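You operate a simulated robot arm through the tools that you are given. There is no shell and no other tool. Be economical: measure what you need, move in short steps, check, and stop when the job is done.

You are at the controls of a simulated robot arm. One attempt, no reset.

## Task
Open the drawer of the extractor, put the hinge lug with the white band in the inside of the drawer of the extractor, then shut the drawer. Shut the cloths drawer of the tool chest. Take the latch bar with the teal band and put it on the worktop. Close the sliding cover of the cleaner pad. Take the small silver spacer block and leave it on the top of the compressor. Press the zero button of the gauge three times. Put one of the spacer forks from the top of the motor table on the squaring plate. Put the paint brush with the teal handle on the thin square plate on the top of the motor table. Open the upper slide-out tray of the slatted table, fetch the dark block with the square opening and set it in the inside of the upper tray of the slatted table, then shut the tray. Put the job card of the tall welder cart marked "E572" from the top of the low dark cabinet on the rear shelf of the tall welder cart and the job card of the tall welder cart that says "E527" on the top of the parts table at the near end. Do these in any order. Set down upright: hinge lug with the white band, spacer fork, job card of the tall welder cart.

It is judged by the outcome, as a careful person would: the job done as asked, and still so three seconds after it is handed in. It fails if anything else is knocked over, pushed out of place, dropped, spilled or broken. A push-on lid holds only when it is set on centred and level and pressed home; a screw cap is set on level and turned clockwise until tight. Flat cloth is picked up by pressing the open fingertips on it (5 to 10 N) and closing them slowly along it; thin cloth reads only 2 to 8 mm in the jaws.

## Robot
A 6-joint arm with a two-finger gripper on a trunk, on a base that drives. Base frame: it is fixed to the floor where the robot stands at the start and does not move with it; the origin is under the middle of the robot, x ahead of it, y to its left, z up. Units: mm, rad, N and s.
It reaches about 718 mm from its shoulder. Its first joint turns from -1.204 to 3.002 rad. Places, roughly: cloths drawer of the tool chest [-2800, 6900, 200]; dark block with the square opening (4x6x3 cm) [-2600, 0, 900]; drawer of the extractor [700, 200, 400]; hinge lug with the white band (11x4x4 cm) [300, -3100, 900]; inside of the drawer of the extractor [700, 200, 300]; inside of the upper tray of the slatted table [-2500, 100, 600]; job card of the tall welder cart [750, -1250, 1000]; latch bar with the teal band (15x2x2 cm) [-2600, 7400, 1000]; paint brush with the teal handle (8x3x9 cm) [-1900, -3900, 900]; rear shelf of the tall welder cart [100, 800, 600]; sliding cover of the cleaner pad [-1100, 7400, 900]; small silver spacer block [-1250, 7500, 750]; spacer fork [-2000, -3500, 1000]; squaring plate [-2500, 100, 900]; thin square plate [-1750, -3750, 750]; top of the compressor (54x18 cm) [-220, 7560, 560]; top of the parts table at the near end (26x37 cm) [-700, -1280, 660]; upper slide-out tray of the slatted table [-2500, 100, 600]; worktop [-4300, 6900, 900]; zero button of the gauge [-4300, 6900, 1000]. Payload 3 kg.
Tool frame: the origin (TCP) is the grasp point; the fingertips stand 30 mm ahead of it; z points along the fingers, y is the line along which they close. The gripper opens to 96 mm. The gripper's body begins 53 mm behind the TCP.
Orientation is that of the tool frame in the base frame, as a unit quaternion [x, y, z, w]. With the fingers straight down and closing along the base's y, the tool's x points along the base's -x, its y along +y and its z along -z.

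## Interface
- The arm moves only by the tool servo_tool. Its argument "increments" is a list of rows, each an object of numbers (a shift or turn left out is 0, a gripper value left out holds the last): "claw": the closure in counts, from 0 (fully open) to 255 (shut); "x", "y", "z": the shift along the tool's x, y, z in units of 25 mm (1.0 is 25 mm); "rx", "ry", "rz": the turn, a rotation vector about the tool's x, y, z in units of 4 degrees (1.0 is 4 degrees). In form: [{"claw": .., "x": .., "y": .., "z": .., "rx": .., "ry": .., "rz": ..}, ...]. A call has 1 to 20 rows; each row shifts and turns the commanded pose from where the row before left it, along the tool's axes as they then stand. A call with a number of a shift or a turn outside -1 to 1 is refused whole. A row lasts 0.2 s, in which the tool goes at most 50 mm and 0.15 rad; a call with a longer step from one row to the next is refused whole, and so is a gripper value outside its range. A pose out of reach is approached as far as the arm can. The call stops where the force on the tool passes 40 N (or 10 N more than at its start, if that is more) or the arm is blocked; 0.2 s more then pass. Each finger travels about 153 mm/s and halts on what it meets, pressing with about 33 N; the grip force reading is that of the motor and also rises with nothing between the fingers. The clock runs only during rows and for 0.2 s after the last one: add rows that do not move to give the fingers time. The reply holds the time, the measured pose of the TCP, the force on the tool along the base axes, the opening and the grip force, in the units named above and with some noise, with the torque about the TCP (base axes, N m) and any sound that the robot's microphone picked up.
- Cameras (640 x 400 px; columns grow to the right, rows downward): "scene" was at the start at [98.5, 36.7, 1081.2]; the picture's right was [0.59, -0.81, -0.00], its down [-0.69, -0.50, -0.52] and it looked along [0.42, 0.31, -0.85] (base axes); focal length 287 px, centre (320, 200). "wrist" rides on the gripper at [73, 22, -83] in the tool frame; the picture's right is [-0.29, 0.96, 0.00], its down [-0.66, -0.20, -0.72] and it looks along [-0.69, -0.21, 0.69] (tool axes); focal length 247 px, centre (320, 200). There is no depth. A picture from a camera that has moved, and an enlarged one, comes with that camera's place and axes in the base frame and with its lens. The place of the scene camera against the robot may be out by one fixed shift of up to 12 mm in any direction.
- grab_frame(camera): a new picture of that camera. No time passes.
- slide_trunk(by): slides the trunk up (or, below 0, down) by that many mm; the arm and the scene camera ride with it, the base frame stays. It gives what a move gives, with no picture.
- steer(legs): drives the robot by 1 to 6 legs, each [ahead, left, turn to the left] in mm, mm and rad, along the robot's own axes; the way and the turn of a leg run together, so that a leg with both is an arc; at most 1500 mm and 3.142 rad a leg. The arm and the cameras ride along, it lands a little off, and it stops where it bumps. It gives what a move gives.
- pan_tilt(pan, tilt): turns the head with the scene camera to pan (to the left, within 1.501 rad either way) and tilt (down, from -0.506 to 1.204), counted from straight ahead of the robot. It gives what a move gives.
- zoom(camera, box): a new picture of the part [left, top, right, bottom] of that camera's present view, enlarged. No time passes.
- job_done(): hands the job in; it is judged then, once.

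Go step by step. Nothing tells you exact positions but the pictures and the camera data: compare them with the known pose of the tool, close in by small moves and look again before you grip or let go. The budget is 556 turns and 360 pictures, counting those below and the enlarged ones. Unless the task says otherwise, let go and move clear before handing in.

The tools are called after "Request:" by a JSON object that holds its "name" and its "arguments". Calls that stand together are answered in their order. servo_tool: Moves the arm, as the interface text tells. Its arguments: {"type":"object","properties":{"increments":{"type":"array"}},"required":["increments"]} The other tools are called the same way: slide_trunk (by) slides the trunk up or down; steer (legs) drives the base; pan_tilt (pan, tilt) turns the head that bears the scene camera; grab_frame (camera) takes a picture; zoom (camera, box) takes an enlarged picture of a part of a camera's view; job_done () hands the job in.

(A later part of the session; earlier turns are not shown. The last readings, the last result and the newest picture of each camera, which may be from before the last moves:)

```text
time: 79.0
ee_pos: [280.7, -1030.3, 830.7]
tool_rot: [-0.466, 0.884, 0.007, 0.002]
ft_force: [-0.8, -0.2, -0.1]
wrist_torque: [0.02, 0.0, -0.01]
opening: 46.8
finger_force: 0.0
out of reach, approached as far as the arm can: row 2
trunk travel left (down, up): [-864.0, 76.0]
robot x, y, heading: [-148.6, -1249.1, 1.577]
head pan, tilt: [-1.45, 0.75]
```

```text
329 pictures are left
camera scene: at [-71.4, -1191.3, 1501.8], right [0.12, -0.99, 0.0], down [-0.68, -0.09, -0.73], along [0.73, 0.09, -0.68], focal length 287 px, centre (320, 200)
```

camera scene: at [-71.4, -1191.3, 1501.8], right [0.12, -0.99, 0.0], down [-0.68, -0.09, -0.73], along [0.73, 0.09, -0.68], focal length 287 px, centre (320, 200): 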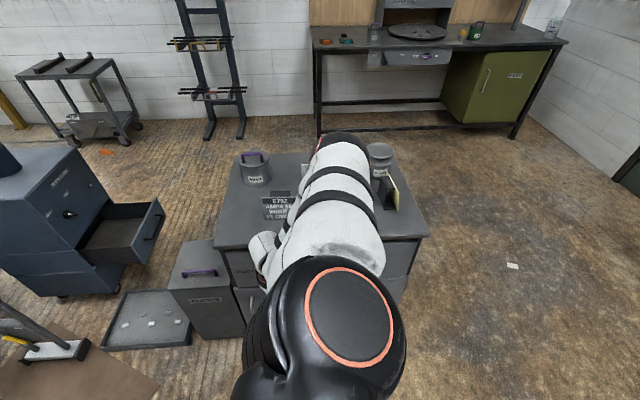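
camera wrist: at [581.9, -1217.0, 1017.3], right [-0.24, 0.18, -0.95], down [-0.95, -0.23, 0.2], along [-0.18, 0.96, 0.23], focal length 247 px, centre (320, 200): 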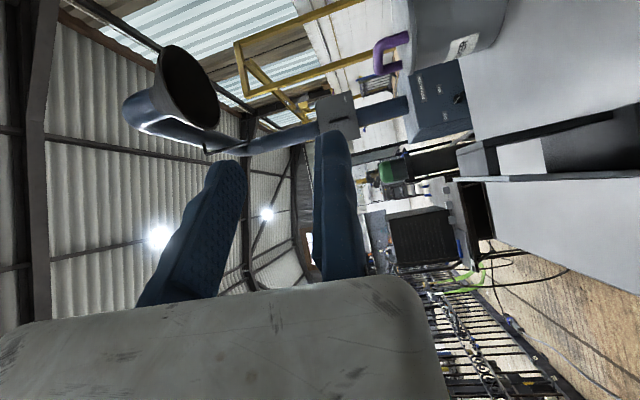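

I'll bring the arm to the standard forward tool-down pose for driving.

Request:
{"name": "servo_tool", "arguments": {"increments": [{"rz": -0.96, "z": -0.75}, {"rz": -0.96, "z": -0.75}, {"rz": -0.96, "z": -0.75}, {"rz": -0.96, "z": -0.75}, {"rz": -0.96, "z": -0.75}, {"rz": -0.96, "z": -0.75}, {"rz": -0.96, "z": -0.75}, {"rz": -0.96, "z": -0.75}, {"rz": -0.96, "z": -0.75}]}}

Request:
{"name": "servo_tool", "arguments": {"increments": [{"x": -0.86, "y": 0.95}, {"x": -0.86, "y": 0.95}, {"x": -0.86, "y": 0.95}, {"x": -0.86, "y": 0.95}, {"x": -0.86, "y": 0.95}, {"x": -0.86, "y": 0.95}, {"x": -0.86, "y": 0.95}, {"x": -0.86, "y": 0.95}, {"x": -0.86, "y": 0.95}, {"x": -0.86, "y": 0.95}, {"x": -0.86, "y": 0.95}, {"x": -0.86, "y": 0.95}, {"x": -0.86, "y": 0.95}]}}

Request:
{"name": "grab_frame", "arguments": {"camera": "scene"}}

```text
time: 81.0
ee_pos: [112.0, -1023.3, 924.1]
tool_rot: [0.709, -0.706, -0.005, -0.005]
ft_force: [0.2, 0.1, 0.8]
wrist_torque: [-0.01, 0.02, 0.0]
opening: 46.8
finger_force: 0.2
out of reach, approached as far as the arm can: row 1, 2, 3, 4, 5, 6, 7, 8, 9
trunk travel left (down, up): [-864.0, 76.0]
robot x, y, heading: [-145.1, -1248.0, 1.576]
head pan, tilt: [-1.45, 0.75]
```

```text
time: 82.1
ee_pos: [71.6, -935.2, 925.1]
tool_rot: [0.713, -0.696, 0.066, -0.063]
ft_force: [0.9, 0.0, 0.5]
wrist_torque: [-0.01, 0.02, 0.01]
opening: 47.0
finger_force: 0.1
out of reach, approached as far as the arm can: row 5
trunk travel left (down, up): [-864.0, 76.0]
robot x, y, heading: [-144.3, -1251.3, 1.571]
head pan, tilt: [-1.45, 0.75]
stopped in row 5: the arm was blocked; the commanded pose is now the measured one
```

```text
328 pictures are left
camera scene: at [-71.8, -1190.1, 1501.8], right [0.12, -0.99, 0.0], down [-0.68, -0.09, -0.73], along [0.73, 0.09, -0.68], focal length 287 px, centre (320, 200)
```

scene: 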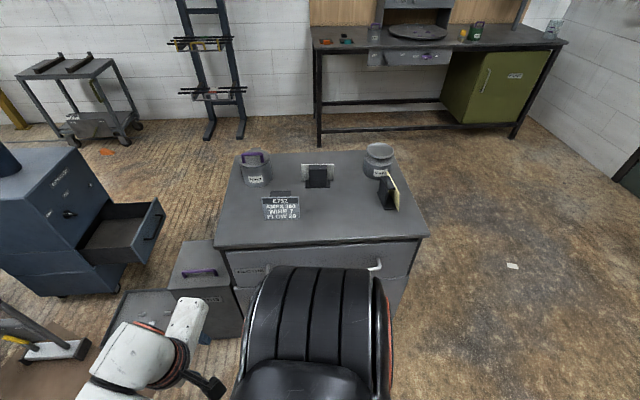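

The cabinet top is clear now; zoom in.

Request:
{"name": "zoom", "arguments": {"camera": "scene", "box": [220, 130, 420, 255]}}

```text
3.20 times, centred on (320, 192) of scene
camera zoom: at [-71.8, -1190.1, 1501.8], right [0.12, -0.99, 0.0], down [-0.68, -0.09, -0.73], along [0.73, 0.09, -0.68], focal length 918 px, centre (320, 224)
```

zoom: 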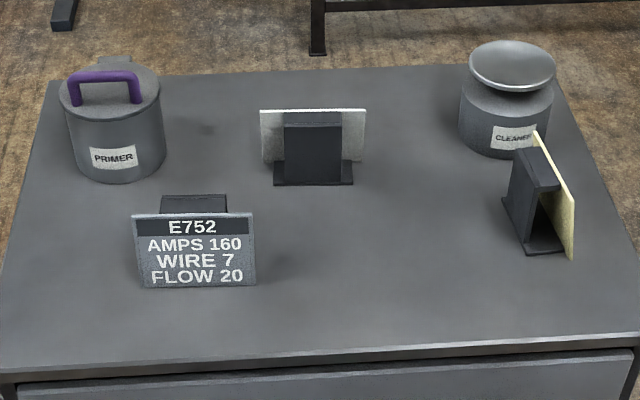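

Cabinet top z≈850; card 2 faces east at ≈(694,-1089) and the yellow card faces south at ≈(608,-1330). I'll drive round to the south-east to read them.

Request:
{"name": "steer", "arguments": {"legs": [[-900, 0, 0], [0, -1450, 0], [400, 0, 0]]}}

Request:
{"name": "pan_tilt", "arguments": {"pan": 0.9, "tilt": 0.6}}

Request:
{"name": "grab_frame", "arguments": {"camera": "scene"}}

```text
time: 95.8
ee_pos: [1536.0, -1430.0, 924.3]
tool_rot: [0.711, -0.698, 0.065, -0.063]
ft_force: [-0.5, 0.3, -0.1]
wrist_torque: [0.02, 0.03, 0.02]
opening: 46.7
finger_force: 0.1
trunk travel left (down, up): [-864.0, 76.0]
robot x, y, heading: [1312.0, -1736.6, 1.564]
head pan, tilt: [-1.45, 0.75]
```

```text
time: 98.0
ee_pos: [1534.6, -1429.6, 924.2]
tool_rot: [0.71, -0.698, 0.066, -0.063]
ft_force: [0.3, -0.6, -0.9]
wrist_torque: [0.01, 0.02, -0.02]
opening: 46.9
finger_force: 0.1
trunk travel left (down, up): [-864.0, 76.0]
robot x, y, heading: [1314.2, -1740.2, 1.571]
head pan, tilt: [0.901, 0.6]
```

```text
326 pictures are left
camera scene: at [1238.9, -1639.4, 1514.7], right [0.62, 0.78, 0.0], down [0.44, -0.35, -0.83], along [-0.65, 0.51, -0.56], focal length 287 px, centre (320, 200)
```

scene: 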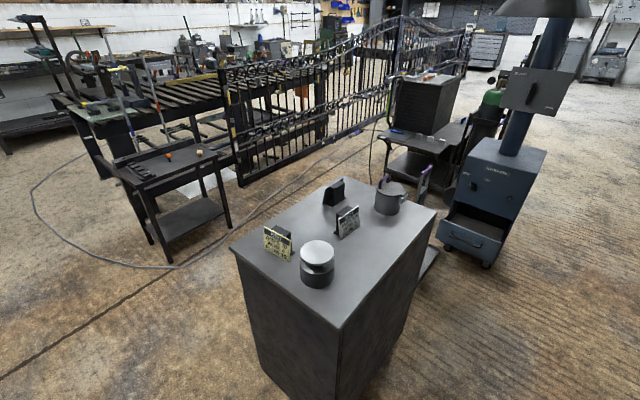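

Request:
{"name": "zoom", "arguments": {"camera": "scene", "box": [250, 170, 410, 280]}}

Request:
{"name": "zoom", "arguments": {"camera": "scene", "box": [40, 60, 240, 250]}}

```text
3.64 times, centred on (330, 225) of scene
camera zoom: at [1238.9, -1639.4, 1514.7], right [0.62, 0.78, 0.0], down [0.44, -0.35, -0.83], along [-0.65, 0.51, -0.56], focal length 1043 px, centre (284, 109)
```

zoom: 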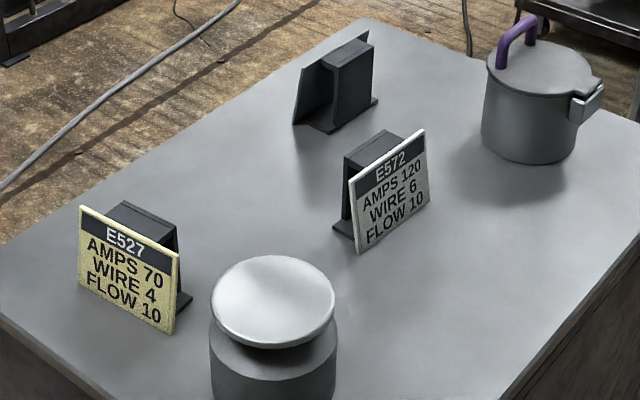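

```text
2.11 times, centred on (140, 155) of scene
camera zoom: at [1238.9, -1639.4, 1514.7], right [0.62, 0.78, 0.0], down [0.44, -0.35, -0.83], along [-0.65, 0.51, -0.56], focal length 604 px, centre (699, 295)
```

zoom: 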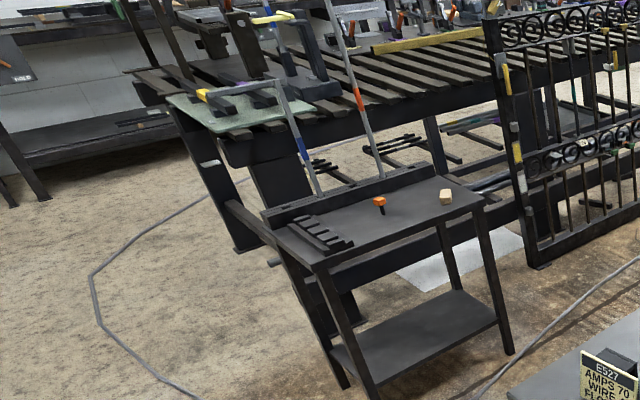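

E572 is the white card facing east, E527 the yellow one facing south. The lug's bench is nearby to the south, so I'll fetch the lug first.

Request:
{"name": "steer", "arguments": {"legs": [[-250, 0, 0], [0, 0, -3.13], [300, -844, 0]]}}

Request:
{"name": "pan_tilt", "arguments": {"pan": -0.1, "tilt": 0.6}}

Request:
{"name": "grab_frame", "arguments": {"camera": "scene"}}

```text
time: 111.5
ee_pos: [247.2, -2625.4, 925.3]
tool_rot: [0.691, 0.717, -0.064, -0.064]
ft_force: [-0.7, 0.5, 0.2]
wrist_torque: [-0.01, 0.01, -0.01]
opening: 47.0
finger_force: 0.1
trunk travel left (down, up): [-864.0, 76.0]
robot x, y, heading: [460.6, -2310.5, -1.55]
head pan, tilt: [0.901, 0.6]
```

```text
time: 112.8
ee_pos: [247.2, -2625.7, 925.4]
tool_rot: [0.691, 0.718, -0.065, -0.064]
ft_force: [-0.3, -0.2, -0.4]
wrist_torque: [0.0, 0.0, -0.03]
opening: 47.1
finger_force: 0.0
trunk travel left (down, up): [-864.0, 76.0]
robot x, y, heading: [459.9, -2311.2, -1.551]
head pan, tilt: [-0.099, 0.6]
```

```text
323 pictures are left
camera scene: at [449.9, -2451.5, 1514.7], right [-1.0, 0.08, 0.0], down [0.05, 0.56, -0.83], along [-0.07, -0.82, -0.56], focal length 287 px, centre (320, 200)
```

scene: 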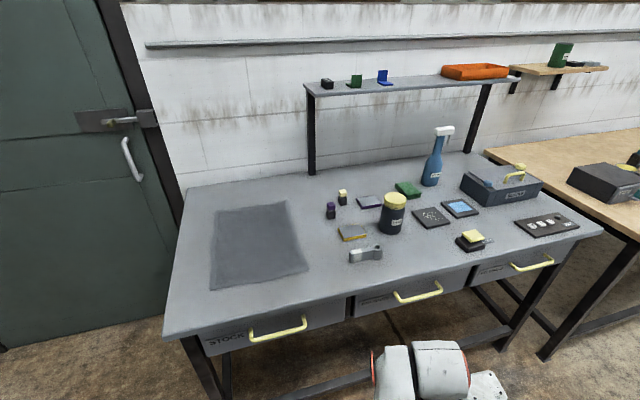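

Request:
{"name": "zoom", "arguments": {"camera": "scene", "box": [300, 170, 500, 290]}}

```text
3.20 times, centred on (400, 230) of scene
camera zoom: at [449.9, -2451.5, 1514.7], right [-1.0, 0.08, 0.0], down [0.05, 0.56, -0.83], along [-0.07, -0.82, -0.56], focal length 918 px, centre (64, 104)
```

zoom: 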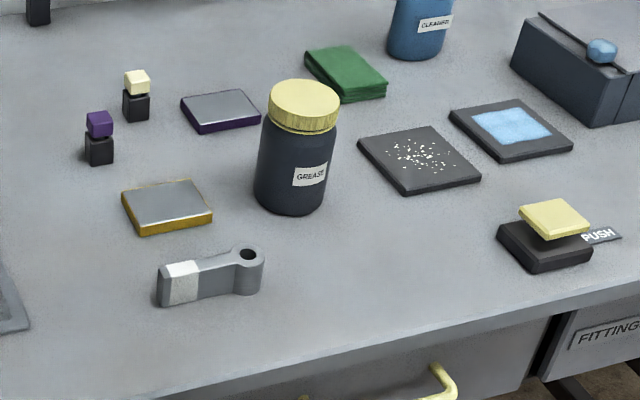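

The lug lies at about (260,-3067) with its axis roughly along x. I'll drive in, level the tool and turn it so the jaws close across the lug.

Request:
{"name": "steer", "arguments": {"legs": [[230, 0, 0]]}}

Request:
{"name": "servo_tool", "arguments": {"increments": [{"rx": -0.87, "z": -0.4}, {"rx": -0.87, "z": -0.4}, {"rx": -0.87, "z": -0.4}, {"rz": 1}, {"rz": 1}, {"rz": 1}, {"rz": 1}, {"rz": 1}, {"rz": 1}, {"rz": 1}, {"rz": 1}, {"rz": 1}, {"rz": 1}, {"rz": 1}, {"rz": 1}, {"rz": 1}, {"rz": 1}, {"rz": 1}, {"rz": 1}]}}

Request:
{"name": "grab_frame", "arguments": {"camera": "wrist"}}

Request:
{"name": "grab_frame", "arguments": {"camera": "scene"}}

```text
time: 114.5
ee_pos: [252.7, -2855.5, 924.8]
tool_rot: [0.689, 0.719, -0.064, -0.065]
ft_force: [-0.5, 0.2, 0.2]
wrist_torque: [0.03, 0.02, -0.03]
opening: 47.0
finger_force: 0.1
trunk travel left (down, up): [-864.0, 76.0]
robot x, y, heading: [464.2, -2538.0, -1.547]
head pan, tilt: [-0.099, 0.6]
```

```text
time: 118.5
ee_pos: [267.4, -2854.6, 920.8]
tool_rot: [0.969, 0.245, 0.0, -0.001]
ft_force: [-0.8, 0.4, -0.1]
wrist_torque: [0.01, -0.02, 0.01]
opening: 47.0
finger_force: 0.0
out of reach, approached as far as the arm can: row 2, 3
trunk travel left (down, up): [-864.0, 76.0]
robot x, y, heading: [468.0, -2543.7, -1.542]
head pan, tilt: [-0.099, 0.6]
```

```text
321 pictures are left
camera wrist: at [342.3, -2840.1, 1003.2], right [0.2, -0.98, 0.0], down [-0.68, -0.14, 0.72], along [-0.71, -0.14, -0.69], focal length 247 px, centre (320, 200)
```

wrist: 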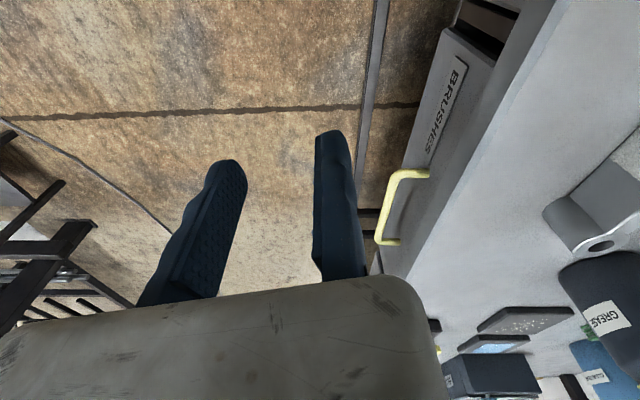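

```text
320 pictures are left
camera scene: at [455.3, -2681.5, 1514.7], right [-1.0, 0.08, 0.0], down [0.04, 0.56, -0.83], along [-0.06, -0.82, -0.56], focal length 287 px, centre (320, 200)
```

scene: 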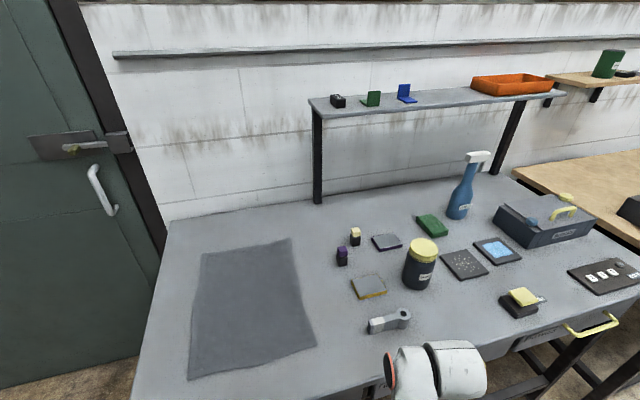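

Lug centre ≈ (250,-3085,860). Move over it and look with the wrist camera.

Request:
{"name": "steer", "arguments": {"legs": [[50, 0, 0]]}}

Request:
{"name": "servo_tool", "arguments": {"increments": [{"x": -0.57, "y": 0.86, "z": -0.3}, {"x": -0.57, "y": 0.86, "z": -0.3}, {"x": -0.57, "y": 0.86, "z": -0.1}, {"x": -0.57, "y": 0.86}, {"x": -0.57, "y": 0.86}, {"x": -0.57, "y": 0.86}, {"rz": 1}, {"rz": 1}, {"rz": 1}]}}

Request:
{"name": "grab_frame", "arguments": {"camera": "wrist"}}

```text
time: 119.4
ee_pos: [269.2, -2902.7, 921.6]
tool_rot: [0.969, 0.247, 0.0, 0.0]
ft_force: [0.4, -0.1, -0.4]
wrist_torque: [0.02, -0.02, -0.05]
opening: 47.0
finger_force: 0.0
trunk travel left (down, up): [-864.0, 76.0]
robot x, y, heading: [470.6, -2589.2, -1.552]
head pan, tilt: [-0.099, 0.6]
```

```text
time: 121.4
ee_pos: [257.3, -3059.5, 925.2]
tool_rot: [0.99, 0.143, 0.0, -0.002]
ft_force: [-0.1, 0.0, 0.2]
wrist_torque: [0.03, -0.01, 0.0]
opening: 47.0
finger_force: 0.0
out of reach, approached as far as the arm can: row 1, 2
trunk travel left (down, up): [-864.0, 76.0]
robot x, y, heading: [470.6, -2588.4, -1.548]
head pan, tilt: [-0.099, 0.6]
```

```text
319 pictures are left
camera wrist: at [333.7, -3060.7, 1007.6], right [-0.01, -1.0, 0.0], down [-0.69, 0.01, 0.72], along [-0.72, 0.01, -0.69], focal length 247 px, centre (320, 200)
```

wrist: 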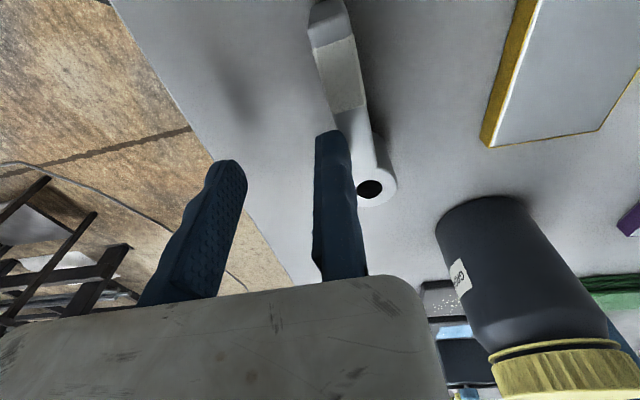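

The jaws are aligned across the lug. Open wider, shift so the lug lies between the fingers, and lower.

Request:
{"name": "servo_tool", "arguments": {"increments": [{"claw": 90, "y": 0.88, "x": 0.05}, {"y": 0.88, "x": 0.05}, {"z": 0.6}, {"z": 0.6}]}}

Request:
{"name": "grab_frame", "arguments": {"camera": "wrist"}}

```text
time: 122.4
ee_pos: [272.8, -3098.7, 895.2]
tool_rot: [0.99, 0.142, 0.0, 0.0]
ft_force: [-1.2, -1.6, 5.2]
wrist_torque: [-0.06, -0.06, -0.04]
opening: 62.0
finger_force: 0.1
trunk travel left (down, up): [-864.0, 76.0]
robot x, y, heading: [465.5, -2591.3, -1.545]
head pan, tilt: [-0.099, 0.6]
```

```text
318 pictures are left
camera wrist: at [349.3, -3102.3, 979.1], right [-0.01, -1.0, 0.0], down [-0.69, 0.01, 0.72], along [-0.72, 0.01, -0.69], focal length 247 px, centre (320, 200)
```

wrist: 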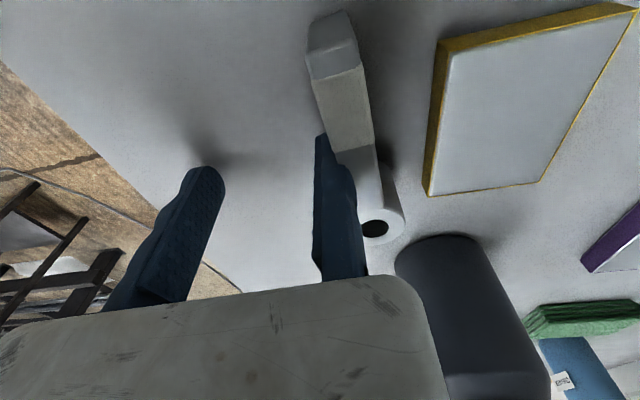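

The fixed finger pushed the lug a little (its top is higher than I figured). Raise, step over it, and look again.

Request:
{"name": "servo_tool", "arguments": {"increments": [{"z": -0.7}, {"z": -0.7}]}}

Request:
{"name": "steer", "arguments": {"legs": [[40, 0, 0]]}}

Request:
{"name": "grab_frame", "arguments": {"camera": "wrist"}}

```text
time: 123.0
ee_pos: [273.7, -3098.0, 931.3]
tool_rot: [0.99, 0.143, 0.001, -0.002]
ft_force: [0.7, 0.5, 0.1]
wrist_torque: [0.01, 0.02, 0.0]
opening: 62.4
finger_force: 0.0
trunk travel left (down, up): [-864.0, 76.0]
robot x, y, heading: [469.8, -2588.5, -1.547]
head pan, tilt: [-0.099, 0.6]
```

```text
time: 123.9
ee_pos: [273.4, -3136.5, 930.3]
tool_rot: [0.99, 0.143, 0.0, 0.0]
ft_force: [0.5, -0.3, -0.3]
wrist_torque: [-0.03, -0.01, 0.02]
opening: 62.2
finger_force: 0.1
trunk travel left (down, up): [-864.0, 76.0]
robot x, y, heading: [471.2, -2628.2, -1.549]
head pan, tilt: [-0.099, 0.6]
```

```text
317 pictures are left
camera wrist: at [349.5, -3138.0, 1014.4], right [-0.01, -1.0, 0.0], down [-0.69, 0.01, 0.72], along [-0.72, 0.01, -0.69], focal length 247 px, centre (320, 200)
```

wrist: 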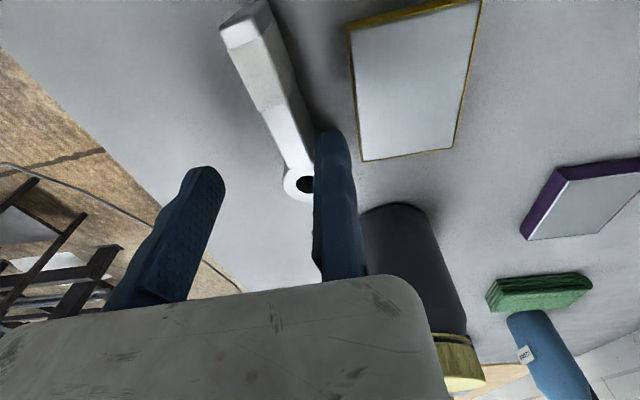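

Now the lug lies between the fingers. Small shift, lower further and check.

Request:
{"name": "servo_tool", "arguments": {"increments": [{"x": 0.4, "y": 0.4, "rz": -0.5}, {"z": 0.6}, {"z": 0.5}]}}

Request:
{"name": "grab_frame", "arguments": {"camera": "wrist"}}

```text
time: 124.7
ee_pos: [284.0, -3146.1, 905.1]
tool_rot: [0.987, 0.159, -0.002, 0.002]
ft_force: [-0.8, -2.2, 16.2]
wrist_torque: [-0.29, 0.1, 0.01]
opening: 62.0
finger_force: 0.0
trunk travel left (down, up): [-864.0, 76.0]
robot x, y, heading: [466.6, -2629.9, -1.548]
head pan, tilt: [-0.099, 0.6]
```

```text
316 pictures are left
camera wrist: at [361.5, -3145.1, 988.8], right [0.02, -1.0, 0.0], down [-0.69, -0.01, 0.72], along [-0.72, -0.02, -0.69], focal length 247 px, centre (320, 200)
```

wrist: 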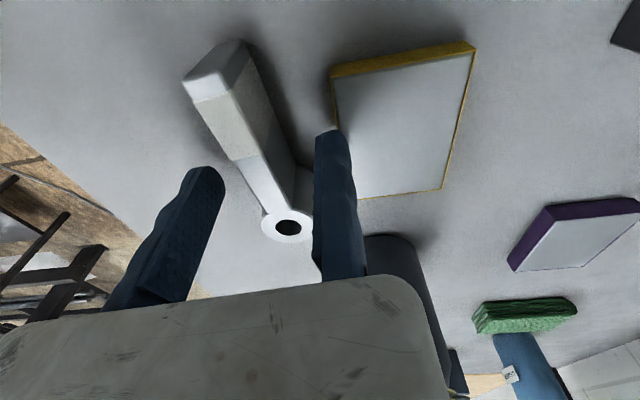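

The fixed fingertip rests on the neighbouring plate. Raise, shift back a bit and align with the lug's axis.

Request:
{"name": "servo_tool", "arguments": {"increments": [{"z": -0.5}, {"y": -0.4, "rz": 0.8}, {"rz": 0.7}, {"z": 0.5}]}}

Request:
{"name": "grab_frame", "arguments": {"camera": "wrist"}}

```text
time: 125.7
ee_pos: [282.0, -3135.0, 901.7]
tool_rot: [0.994, 0.108, 0.0, -0.002]
ft_force: [0.3, -0.6, -0.1]
wrist_torque: [-0.02, 0.01, -0.02]
opening: 62.1
finger_force: 0.1
trunk travel left (down, up): [-864.0, 76.0]
robot x, y, heading: [470.9, -2630.8, -1.553]
head pan, tilt: [-0.099, 0.6]
```

```text
315 pictures are left
camera wrist: at [358.3, -3143.5, 984.6], right [-0.08, -1.0, 0.0], down [-0.69, 0.05, 0.72], along [-0.72, 0.06, -0.69], focal length 247 px, centre (320, 200)
```

wrist: 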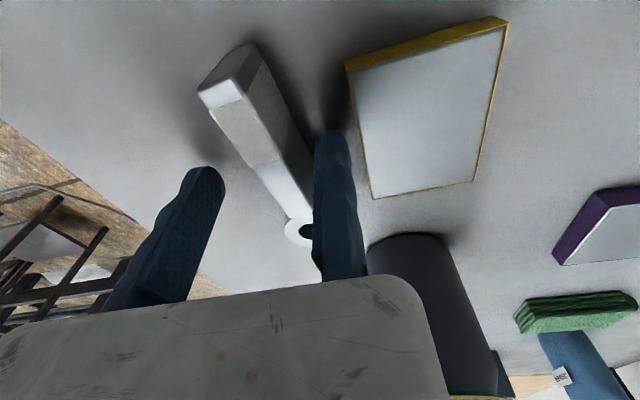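

Request:
{"name": "servo_tool", "arguments": {"increments": [{"z": 0.3}, {"z": 0.3}, {"z": 0.2}]}}

Request:
{"name": "grab_frame", "arguments": {"camera": "wrist"}}

```text
time: 126.6
ee_pos: [283.3, -3138.5, 890.7]
tool_rot: [0.994, 0.108, -0.004, 0.005]
ft_force: [4.1, 2.6, 26.1]
wrist_torque: [1.91, -0.02, -0.31]
opening: 64.1
finger_force: 2.0
trunk travel left (down, up): [-864.0, 76.0]
robot x, y, heading: [470.9, -2627.6, -1.547]
head pan, tilt: [-0.099, 0.6]
stopped in row 3: the force on the tool passed its limit at 42 N (the readings are from after the stop); the commanded pose is now the measured one
```

```text
314 pictures are left
camera wrist: at [359.4, -3144.7, 973.2], right [-0.08, -1.0, 0.01], down [-0.68, 0.06, 0.73], along [-0.73, 0.05, -0.69], focal length 247 px, centre (320, 200)
```

wrist: 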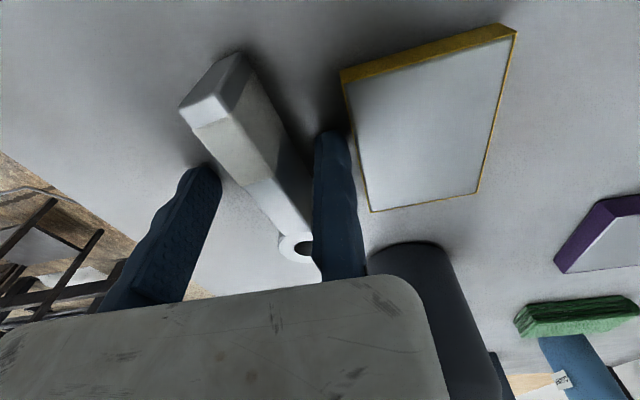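

Tips are at the bench top (~860). Raise 4 mm and close on the lug.

Request:
{"name": "servo_tool", "arguments": {"increments": [{"z": -0.2}, {"claw": 140}, {"claw": 180}, {"claw": 255}, {"claw": 255}, {"claw": 255}]}}

Request:
{"name": "grab_frame", "arguments": {"camera": "wrist"}}

```text
time: 128.0
ee_pos: [281.1, -3138.8, 891.7]
tool_rot: [0.994, 0.108, -0.002, 0.002]
ft_force: [0.1, 1.6, -0.6]
wrist_torque: [0.04, -0.16, 0.07]
opening: 16.1
finger_force: 33.3
trunk travel left (down, up): [-864.0, 76.0]
robot x, y, heading: [471.3, -2628.1, -1.544]
head pan, tilt: [-0.099, 0.6]
```

```text
313 pictures are left
camera wrist: at [357.2, -3146.2, 974.0], right [-0.08, -1.0, 0.0], down [-0.69, 0.06, 0.73], along [-0.72, 0.06, -0.69], focal length 247 px, centre (320, 200)
```

wrist: 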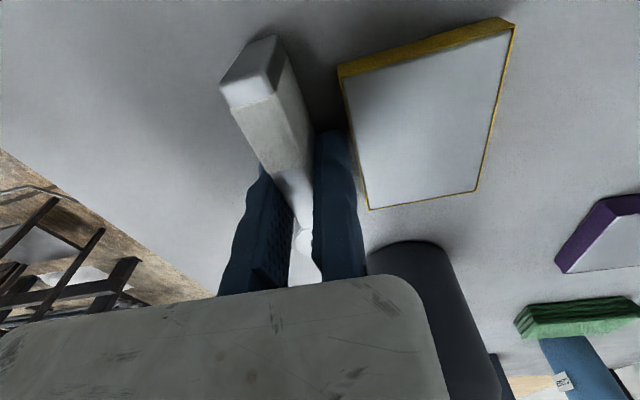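

Gripped at 16 mm (the shank). Lift and check.

Request:
{"name": "servo_tool", "arguments": {"increments": [{"z": -0.5}, {"z": -1}, {"z": -1}]}}

Request:
{"name": "grab_frame", "arguments": {"camera": "wrist"}}

```text
time: 128.8
ee_pos: [281.7, -3140.8, 952.9]
tool_rot: [0.994, 0.108, -0.002, 0.001]
ft_force: [-0.4, 0.4, -6.1]
wrist_torque: [-0.03, 0.01, -0.02]
opening: 15.8
finger_force: 33.3
trunk travel left (down, up): [-864.0, 76.0]
robot x, y, heading: [470.1, -2630.3, -1.548]
head pan, tilt: [-0.099, 0.6]
```

```text
312 pictures are left
camera wrist: at [356.7, -3146.7, 1035.9], right [-0.08, -1.0, 0.0], down [-0.69, 0.06, 0.73], along [-0.72, 0.06, -0.69], focal length 247 px, centre (320, 200)
```

wrist: 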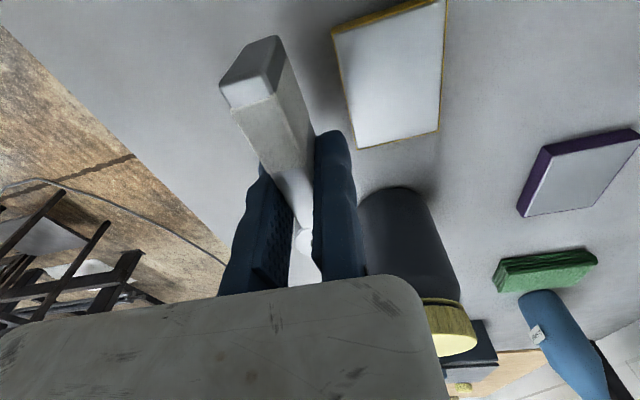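

Lug held. I'll carry it round the east side of the cabinet to the open drawer, approaching from the east.

Request:
{"name": "steer", "arguments": {"legs": [[-650, 0, 0], [0, 1080, 0], [-1450, 0, 0], [0, 0, -1.59]]}}

Request:
{"name": "pan_tilt", "arguments": {"pan": 0.0, "tilt": 0.9}}

Request:
{"name": "grab_frame", "arguments": {"camera": "scene"}}

```text
time: 148.1
ee_pos: [955.0, -285.8, 953.0]
tool_rot: [0.774, -0.634, -0.001, -0.001]
ft_force: [-0.4, -0.4, -6.0]
wrist_torque: [-0.01, 0.06, -0.02]
opening: 15.6
finger_force: 32.8
trunk travel left (down, up): [-864.0, 76.0]
robot x, y, heading: [1459.9, -483.5, -3.14]
head pan, tilt: [-0.099, 0.6]
```

```text
time: 148.9
ee_pos: [955.6, -286.0, 953.1]
tool_rot: [0.774, -0.633, -0.002, 0.001]
ft_force: [0.0, -1.0, -4.6]
wrist_torque: [0.04, 0.04, 0.01]
opening: 15.7
finger_force: 33.1
trunk travel left (down, up): [-864.0, 76.0]
robot x, y, heading: [1464.4, -482.4, -3.137]
head pan, tilt: [0.0, 0.901]
```

```text
311 pictures are left
camera scene: at [1328.8, -487.5, 1489.8], right [-0.01, 1.0, 0.0], down [0.78, 0.0, -0.62], along [-0.62, 0.0, -0.78], focal length 287 px, centre (320, 200)
```

scene: 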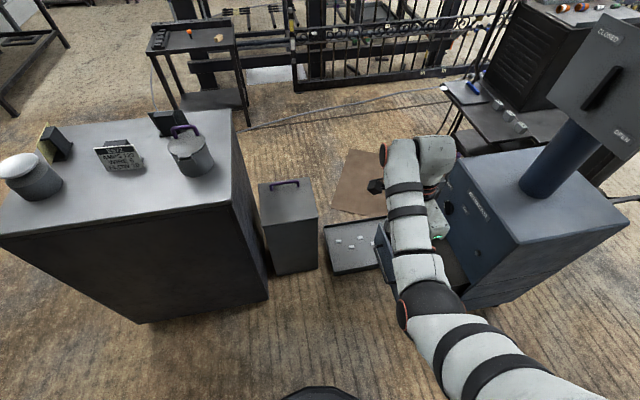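

The arm is above the drawer. I'll come nearer, centre the lug over the drawer, and lower the trunk.

Request:
{"name": "steer", "arguments": {"legs": [[215, -60, 0]]}}

Request:
{"name": "servo_tool", "arguments": {"increments": [{"x": -0.89, "y": -0.67}, {"x": -0.89, "y": -0.67}, {"x": -0.89, "y": -0.67}, {"x": -0.89, "y": -0.67}, {"x": -0.89, "y": -0.67}]}}

Request:
{"name": "slide_trunk", "arguments": {"by": -350}}

Request:
{"name": "grab_frame", "arguments": {"camera": "wrist"}}

Request:
{"name": "grab_frame", "arguments": {"camera": "scene"}}

```text
time: 150.6
ee_pos: [735.3, -231.5, 952.6]
tool_rot: [0.776, -0.63, -0.003, -0.001]
ft_force: [-0.2, 0.6, -5.1]
wrist_torque: [0.0, 0.03, 0.0]
opening: 15.8
finger_force: 33.4
trunk travel left (down, up): [-864.0, 76.0]
robot x, y, heading: [1241.3, -426.2, -3.125]
head pan, tilt: [0.0, 0.901]
```

```text
time: 151.8
ee_pos: [793.2, -104.9, 953.4]
tool_rot: [0.776, -0.631, -0.001, 0.0]
ft_force: [0.6, 0.2, -5.5]
wrist_torque: [-0.01, 0.04, -0.04]
opening: 15.6
finger_force: 33.0
trunk travel left (down, up): [-864.0, 76.0]
robot x, y, heading: [1246.3, -427.3, -3.123]
head pan, tilt: [0.0, 0.901]
```

```text
time: 155.2
ee_pos: [792.6, -107.5, 604.3]
tool_rot: [0.776, -0.631, -0.002, -0.001]
ft_force: [-0.7, -0.1, -6.3]
wrist_torque: [0.02, 0.01, -0.01]
opening: 16.0
finger_force: 33.3
trunk travel left (down, up): [-514.0, 426.0]
robot x, y, heading: [1243.2, -428.9, -3.13]
head pan, tilt: [0.0, 0.901]
```

```text
310 pictures are left
camera wrist: at [785.6, -184.2, 686.1], right [-1.0, 0.09, 0.0], down [0.07, 0.69, 0.73], along [0.06, 0.72, -0.69], focal length 247 px, centre (320, 200)
```

wrist: 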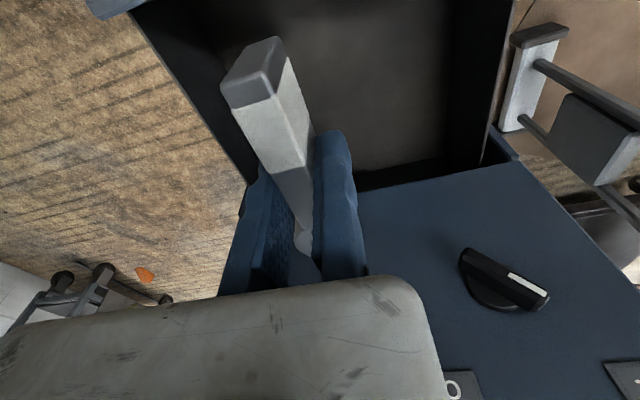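

```text
309 pictures are left
camera scene: at [1110.0, -431.2, 1139.8], right [-0.01, 1.0, 0.0], down [0.78, 0.01, -0.62], along [-0.62, -0.01, -0.78], focal length 287 px, centre (320, 200)
```

scene: 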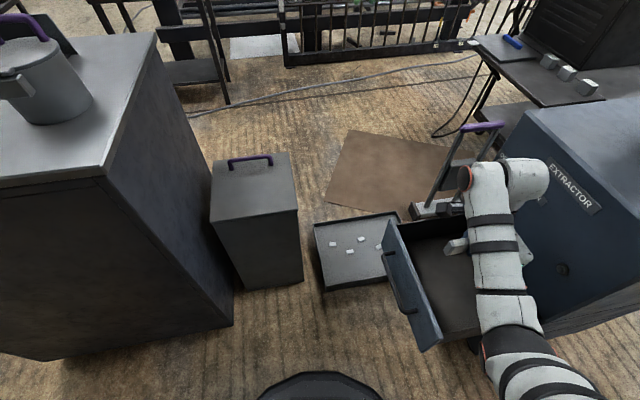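

The lug is centred above the drawer. Lower further and then feel for the drawer floor.

Request:
{"name": "slide_trunk", "arguments": {"by": -180}}

Request:
{"name": "servo_tool", "arguments": {"increments": [{"z": 0.3}, {"z": 0.3}, {"z": 0.3}, {"z": 0.3}, {"z": 0.3}, {"z": 0.3}, {"z": 0.3}, {"z": 0.3}, {"z": 0.3}, {"z": 0.3}]}}

Request:
{"name": "grab_frame", "arguments": {"camera": "wrist"}}

```text
time: 157.2
ee_pos: [793.8, -106.5, 423.0]
tool_rot: [0.776, -0.631, -0.002, 0.0]
ft_force: [-0.5, 0.2, -6.2]
wrist_torque: [-0.01, 0.05, 0.02]
opening: 15.8
finger_force: 32.7
trunk travel left (down, up): [-334.0, 606.0]
robot x, y, heading: [1243.4, -425.6, -3.129]
head pan, tilt: [0.0, 0.901]
```

```text
time: 158.8
ee_pos: [792.3, -105.4, 383.0]
tool_rot: [0.777, -0.629, -0.012, 0.007]
ft_force: [11.3, 2.5, 25.7]
wrist_torque: [-3.11, 0.87, 1.11]
opening: 15.3
finger_force: 33.1
trunk travel left (down, up): [-334.0, 606.0]
robot x, y, heading: [1240.1, -425.1, -3.13]
head pan, tilt: [0.0, 0.901]
stopped in row 7: the force on the tool passed its limit at 47 N (the readings are from after the stop); the commanded pose is now the measured one
```

```text
308 pictures are left
camera wrist: at [785.6, -183.8, 466.1], right [-1.0, 0.09, 0.03], down [0.08, 0.68, 0.73], along [0.05, 0.72, -0.69], focal length 247 px, centre (320, 200)
```

wrist: 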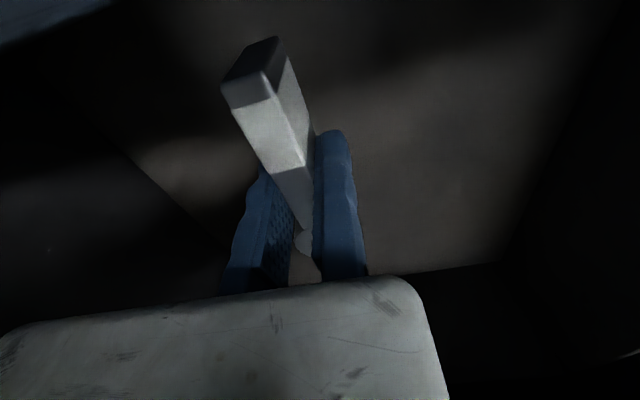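

The camera mount touched the drawer's front rim. Raise, shift inward 45 mm, re-level and lower again.

Request:
{"name": "servo_tool", "arguments": {"increments": [{"z": -0.8}, {"rx": 0.4}, {"x": -0.9}, {"x": -0.9}, {"z": 0.4}, {"z": 0.4}, {"z": 0.3}, {"z": 0.3}, {"z": 0.3}, {"z": 0.3}, {"z": 0.3}, {"z": 0.3}, {"z": 0.3}, {"z": 0.3}]}}

Request:
{"name": "grab_frame", "arguments": {"camera": "scene"}}

```text
time: 161.4
ee_pos: [781.6, -57.6, 346.2]
tool_rot: [0.776, -0.631, -0.008, -0.007]
ft_force: [9.1, 4.2, 28.7]
wrist_torque: [-0.96, -0.48, 0.4]
opening: 15.6
finger_force: 32.7
trunk travel left (down, up): [-334.0, 606.0]
robot x, y, heading: [1245.3, -425.0, -3.131]
head pan, tilt: [0.0, 0.901]
stopped in row 12: the force on the tool passed its limit at 46 N (the readings are from after the stop); the commanded pose is now the measured one
```

```text
307 pictures are left
camera scene: at [1115.0, -433.5, 960.9], right [-0.01, 1.0, 0.0], down [0.78, 0.01, -0.62], along [-0.62, 0.0, -0.78], focal length 287 px, centre (320, 200)
```

scene: 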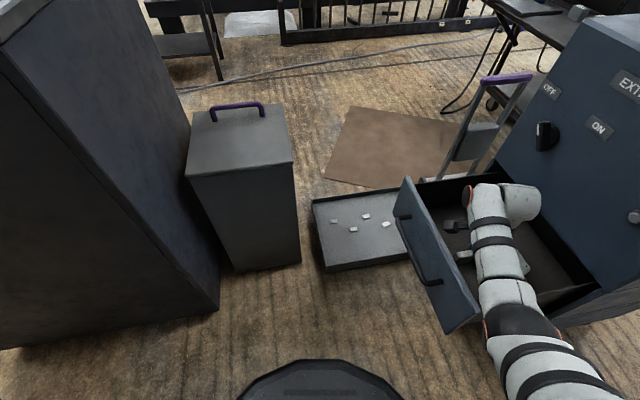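

Floor of the drawer reached. Release and raise.

Request:
{"name": "servo_tool", "arguments": {"increments": [{"z": -0.05}, {"claw": 190}, {"claw": 150}, {"claw": 140, "y": 0.1}, {"z": -0.5}, {"z": -1}, {"z": -1}, {"z": -1}, {"z": -1}]}}

Request:
{"name": "grab_frame", "arguments": {"camera": "wrist"}}

```text
time: 163.4
ee_pos: [777.6, -62.9, 453.3]
tool_rot: [0.777, -0.63, -0.003, -0.008]
ft_force: [-0.1, -0.2, -0.4]
wrist_torque: [0.0, -0.02, 0.0]
opening: 43.2
finger_force: 0.0
trunk travel left (down, up): [-334.0, 606.0]
robot x, y, heading: [1243.2, -426.5, -3.131]
head pan, tilt: [0.0, 0.901]
```

```text
306 pictures are left
camera wrist: at [769.2, -141.4, 535.3], right [-1.0, 0.09, 0.0], down [0.06, 0.68, 0.73], along [0.07, 0.73, -0.68], focal length 247 px, centre (320, 200)
```

wrist: 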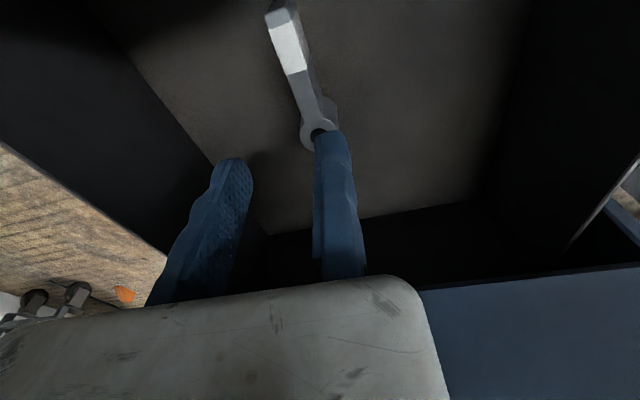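

Lug lies upright in the drawer. Now raise, go in front of the handle, and push the drawer shut by its bar.

Request:
{"name": "servo_tool", "arguments": {"increments": [{"z": -1}, {"z": -1}, {"z": -1}, {"z": -1, "claw": 255}, {"x": 1, "y": -0.15}, {"x": 1, "y": -0.15}, {"x": 1, "y": -0.15}, {"x": 1, "y": -0.15}, {"x": 1, "y": -0.15}, {"x": 1, "y": -0.15}, {"x": 1, "y": -0.15}, {"x": 1, "y": -0.15}, {"x": 1, "y": -0.15}, {"x": 1, "y": -0.15}, {"x": 1}]}}

Request:
{"name": "servo_tool", "arguments": {"increments": [{"z": 1}, {"z": 1}, {"z": 1}, {"z": 1}, {"z": 1}, {"z": 0.9}]}}

Request:
{"name": "grab_frame", "arguments": {"camera": "scene"}}

```text
time: 166.0
ee_pos: [747.7, -201.5, 456.8]
tool_rot: [0.771, -0.637, -0.015, -0.012]
ft_force: [-1.9, 4.2, -1.3]
wrist_torque: [0.04, 0.01, 0.01]
opening: 0.0
finger_force: 33.8
out of reach, approached as far as the arm can: row 1, 2, 3, 4, 5, 6, 7, 8, 9, 10, 11, 12, 13
trunk travel left (down, up): [-334.0, 606.0]
robot x, y, heading: [1241.9, -427.3, -3.133]
head pan, tilt: [0.0, 0.901]
stopped in row 13: the force on the tool passed its limit at 62 N (the readings are from after the stop); the commanded pose is now the measured one
```

```text
time: 166.4
ee_pos: [745.6, -198.4, 452.0]
tool_rot: [0.77, -0.637, -0.026, -0.01]
ft_force: [8.7, 2.8, 18.5]
wrist_torque: [-0.2, -0.21, 0.11]
opening: 0.3
finger_force: 33.2
trunk travel left (down, up): [-334.0, 606.0]
robot x, y, heading: [1242.7, -425.1, -3.131]
head pan, tilt: [0.0, 0.901]
stopped in row 1: the force on the tool passed its limit at 49 N (the readings are from after the stop); the commanded pose is now the measured one
```

```text
305 pictures are left
camera scene: at [1113.9, -431.5, 960.8], right [-0.01, 1.0, 0.0], down [0.78, 0.01, -0.62], along [-0.62, 0.0, -0.78], focal length 287 px, centre (320, 200)
```

scene: 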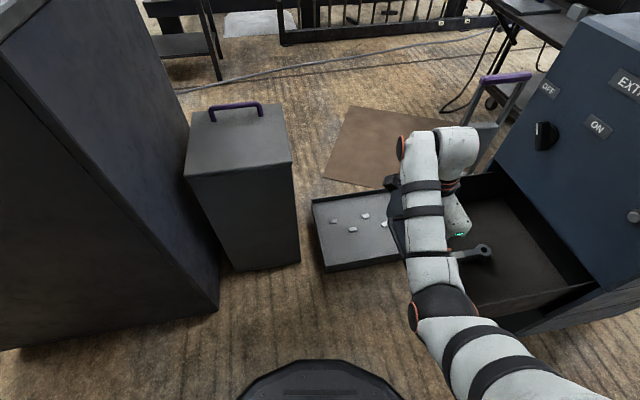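

The arm couldn't rise at that reach; use the trunk to raise, then move out in front.

Request:
{"name": "slide_trunk", "arguments": {"by": 130}}

Request:
{"name": "servo_tool", "arguments": {"increments": [{"x": 1, "y": -1}, {"x": 1, "y": -1}, {"x": 1, "y": -1}, {"x": 1, "y": -1}, {"x": 0.8, "y": -0.8}]}}

Request:
{"name": "grab_frame", "arguments": {"camera": "scene"}}

```text
time: 168.0
ee_pos: [743.8, -200.6, 577.9]
tool_rot: [0.771, -0.637, -0.022, -0.01]
ft_force: [0.3, 0.3, -0.3]
wrist_torque: [-0.03, 0.01, -0.01]
opening: 0.0
finger_force: 33.4
trunk travel left (down, up): [-464.0, 476.0]
robot x, y, heading: [1241.6, -424.3, -3.133]
head pan, tilt: [0.0, 0.901]
```

```text
time: 169.1
ee_pos: [854.4, -209.6, 565.0]
tool_rot: [0.754, -0.647, -0.085, -0.077]
ft_force: [0.1, -0.7, -0.1]
wrist_torque: [0.05, -0.04, -0.01]
opening: 0.0
finger_force: 33.3
out of reach, approached as far as the arm can: row 1, 2, 5
trunk travel left (down, up): [-464.0, 476.0]
robot x, y, heading: [1244.5, -422.7, -3.135]
head pan, tilt: [0.0, 0.901]
stopped in row 5: the arm was blocked; the commanded pose is now the measured one
```

```text
304 pictures are left
camera scene: at [1110.5, -430.8, 1089.9], right [-0.01, 1.0, 0.0], down [0.78, 0.01, -0.62], along [-0.62, -0.01, -0.78], focal length 287 px, centre (320, 200)
```

scene: 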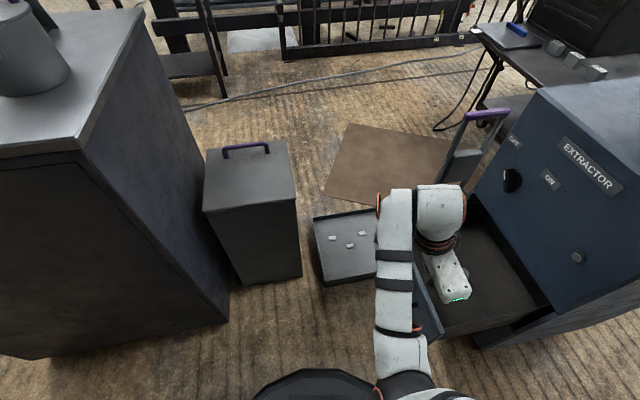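

The arm can't fold closer; I'll use the base instead: slide south, lower the trunk, then push the bar north by driving.

Request:
{"name": "steer", "arguments": {"legs": [[0, 150, 0]]}}

Request:
{"name": "slide_trunk", "arguments": {"by": -165}}

Request:
{"name": "grab_frame", "arguments": {"camera": "scene"}}

```text
time: 170.4
ee_pos: [854.8, -363.2, 567.0]
tool_rot: [0.756, -0.645, -0.086, -0.076]
ft_force: [0.4, -0.9, 0.3]
wrist_torque: [0.02, 0.03, -0.01]
opening: 0.0
finger_force: 33.2
trunk travel left (down, up): [-464.0, 476.0]
robot x, y, heading: [1243.2, -576.7, -3.126]
head pan, tilt: [0.0, 0.901]
```

```text
time: 172.3
ee_pos: [856.5, -361.5, 400.9]
tool_rot: [0.755, -0.645, -0.085, -0.077]
ft_force: [-0.5, -0.3, -0.3]
wrist_torque: [-0.03, 0.02, -0.04]
opening: 0.1
finger_force: 33.0
trunk travel left (down, up): [-299.0, 641.0]
robot x, y, heading: [1246.1, -579.5, -3.133]
head pan, tilt: [0.0, 0.901]
```

```text
303 pictures are left
camera scene: at [1112.1, -582.0, 924.9], right [-0.01, 1.0, 0.0], down [0.78, 0.01, -0.62], along [-0.62, -0.01, -0.78], focal length 287 px, centre (320, 200)
```

scene: 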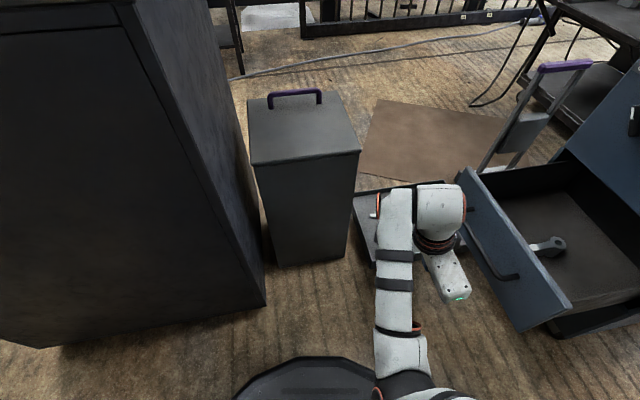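

Request:
{"name": "steer", "arguments": {"legs": [[0, -110, 0], [30, -150, 0]]}}

Request:
{"name": "grab_frame", "arguments": {"camera": "scene"}}

```text
time: 174.5
ee_pos: [822.3, -101.3, 401.5]
tool_rot: [0.756, -0.645, -0.085, -0.076]
ft_force: [0.5, -0.1, 0.1]
wrist_torque: [-0.01, 0.0, 0.0]
opening: 0.0
finger_force: 33.1
trunk travel left (down, up): [-299.0, 641.0]
robot x, y, heading: [1210.5, -316.6, -3.131]
head pan, tilt: [0.0, 0.901]
```

```text
302 pictures are left
camera scene: at [1079.1, -321.0, 924.9], right [-0.01, 1.0, 0.0], down [0.78, 0.01, -0.62], along [-0.62, -0.01, -0.78], focal length 287 px, centre (320, 200)
```

scene: 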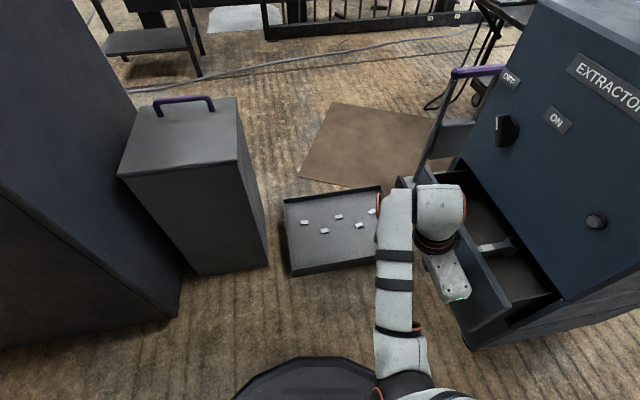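

Request:
{"name": "steer", "arguments": {"legs": [[15, -70, 0]]}}

Request:
{"name": "servo_tool", "arguments": {"increments": [{"x": -0.3}, {"x": -0.3}, {"x": -0.3}, {"x": -0.3}, {"x": -0.3}, {"x": -0.3}]}}

Request:
{"name": "grab_frame", "arguments": {"camera": "scene"}}

```text
time: 175.5
ee_pos: [806.2, -31.5, 400.7]
tool_rot: [0.756, -0.645, -0.085, -0.077]
ft_force: [-0.9, -0.1, 0.0]
wrist_torque: [0.01, 0.02, 0.01]
opening: 0.1
finger_force: 32.9
trunk travel left (down, up): [-299.0, 641.0]
robot x, y, heading: [1193.3, -247.4, -3.134]
head pan, tilt: [0.0, 0.901]
```

```text
time: 176.7
ee_pos: [799.3, -5.5, 396.9]
tool_rot: [0.758, -0.643, -0.08, -0.072]
ft_force: [1.4, -5.4, 0.0]
wrist_torque: [0.01, 0.09, 0.05]
opening: 0.2
finger_force: 32.6
out of reach, approached as far as the arm can: row 2, 3, 4, 5
trunk travel left (down, up): [-299.0, 641.0]
robot x, y, heading: [1194.1, -246.6, -3.128]
head pan, tilt: [0.0, 0.901]
stopped in row 5: the force on the tool passed its limit at 50 N (the readings are from after the stop); the commanded pose is now the measured one
```

```text
301 pictures are left
camera scene: at [1064.1, -252.5, 924.9], right [-0.01, 1.0, 0.0], down [0.78, 0.01, -0.62], along [-0.62, -0.01, -0.78], focal length 287 px, centre (320, 200)
```

scene: 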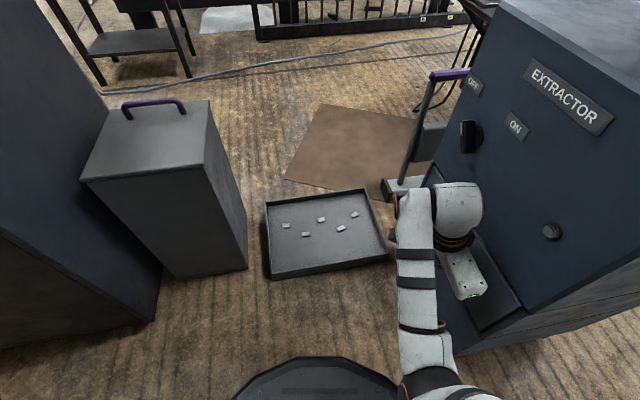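

Back off and check whether the drawer is flush.

Request:
{"name": "steer", "arguments": {"legs": [[0, 220, 0]]}}

Request:
{"name": "zoom", "arguments": {"camera": "scene", "box": [400, 100, 640, 300]}}

```text
time: 178.4
ee_pos: [803.9, -224.5, 397.0]
tool_rot: [0.757, -0.644, -0.08, -0.074]
ft_force: [0.9, 0.1, -0.3]
wrist_torque: [-0.04, -0.02, -0.01]
opening: 0.0
finger_force: 33.1
trunk travel left (down, up): [-299.0, 641.0]
robot x, y, heading: [1197.1, -468.7, -3.136]
head pan, tilt: [0.0, 0.901]
```

```text
2.00 times, centred on (520, 200) of scene
camera zoom: at [1066.5, -472.3, 924.9], right [-0.01, 1.0, 0.0], down [0.78, 0.01, -0.62], along [-0.62, -0.01, -0.78], focal length 574 px, centre (-80, 200)
```

zoom: 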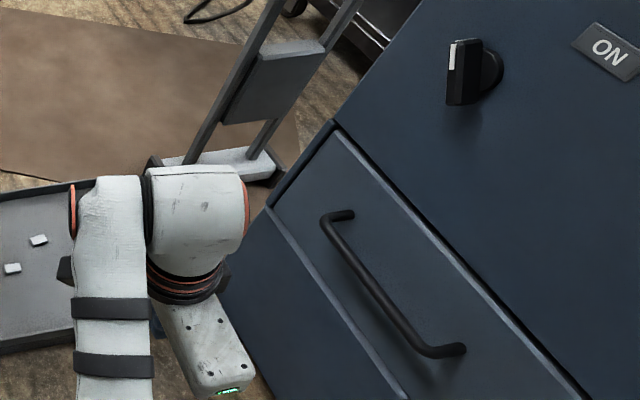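

The drawer is shut with the lug inside. Next, card E527: raise the trunk and drive round to the cabinet's west side, heading north.

Request:
{"name": "slide_trunk", "arguments": {"by": 580}}

Request:
{"name": "steer", "arguments": {"legs": [[-300, 0, 0], [0, 1480, 0], [0, 0, -1.57], [0, 1430, 0], [600, 0, 0]]}}

Request:
{"name": "pan_tilt", "arguments": {"pan": -1.45, "tilt": 0.9}}

Request:
{"name": "grab_frame", "arguments": {"camera": "scene"}}

```text
refused: 580 is not a number from -400 to 400
```

```text
time: 200.7
ee_pos: [285.8, -936.5, 395.9]
tool_rot: [-0.105, 0.988, 0.008, 0.109]
ft_force: [0.2, 0.7, 0.3]
wrist_torque: [-0.02, 0.05, -0.01]
opening: 0.1
finger_force: 33.0
trunk travel left (down, up): [-299.0, 641.0]
robot x, y, heading: [61.6, -1344.9, 1.631]
head pan, tilt: [0.0, 0.901]
```

```text
time: 202.2
ee_pos: [285.7, -935.9, 395.8]
tool_rot: [-0.105, 0.988, 0.008, 0.109]
ft_force: [0.0, 0.2, 0.2]
wrist_torque: [0.03, -0.03, -0.01]
opening: 0.0
finger_force: 33.0
trunk travel left (down, up): [-299.0, 641.0]
robot x, y, heading: [60.6, -1349.6, 1.63]
head pan, tilt: [-1.45, 0.901]
```

```text
299 pictures are left
camera scene: at [127.8, -1284.2, 924.9], right [0.18, -0.98, 0.0], down [-0.77, -0.14, -0.62], along [0.61, 0.11, -0.78], focal length 287 px, centre (320, 200)
```

scene: 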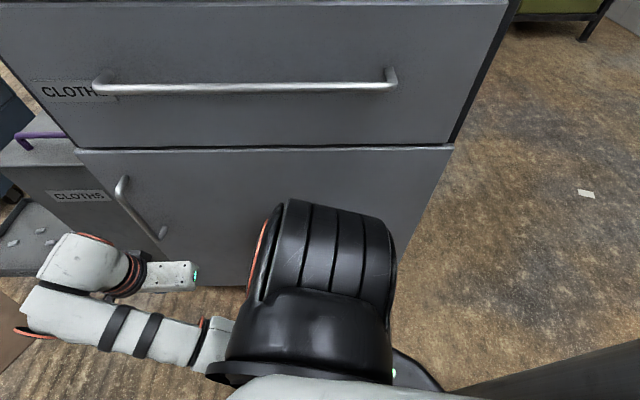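

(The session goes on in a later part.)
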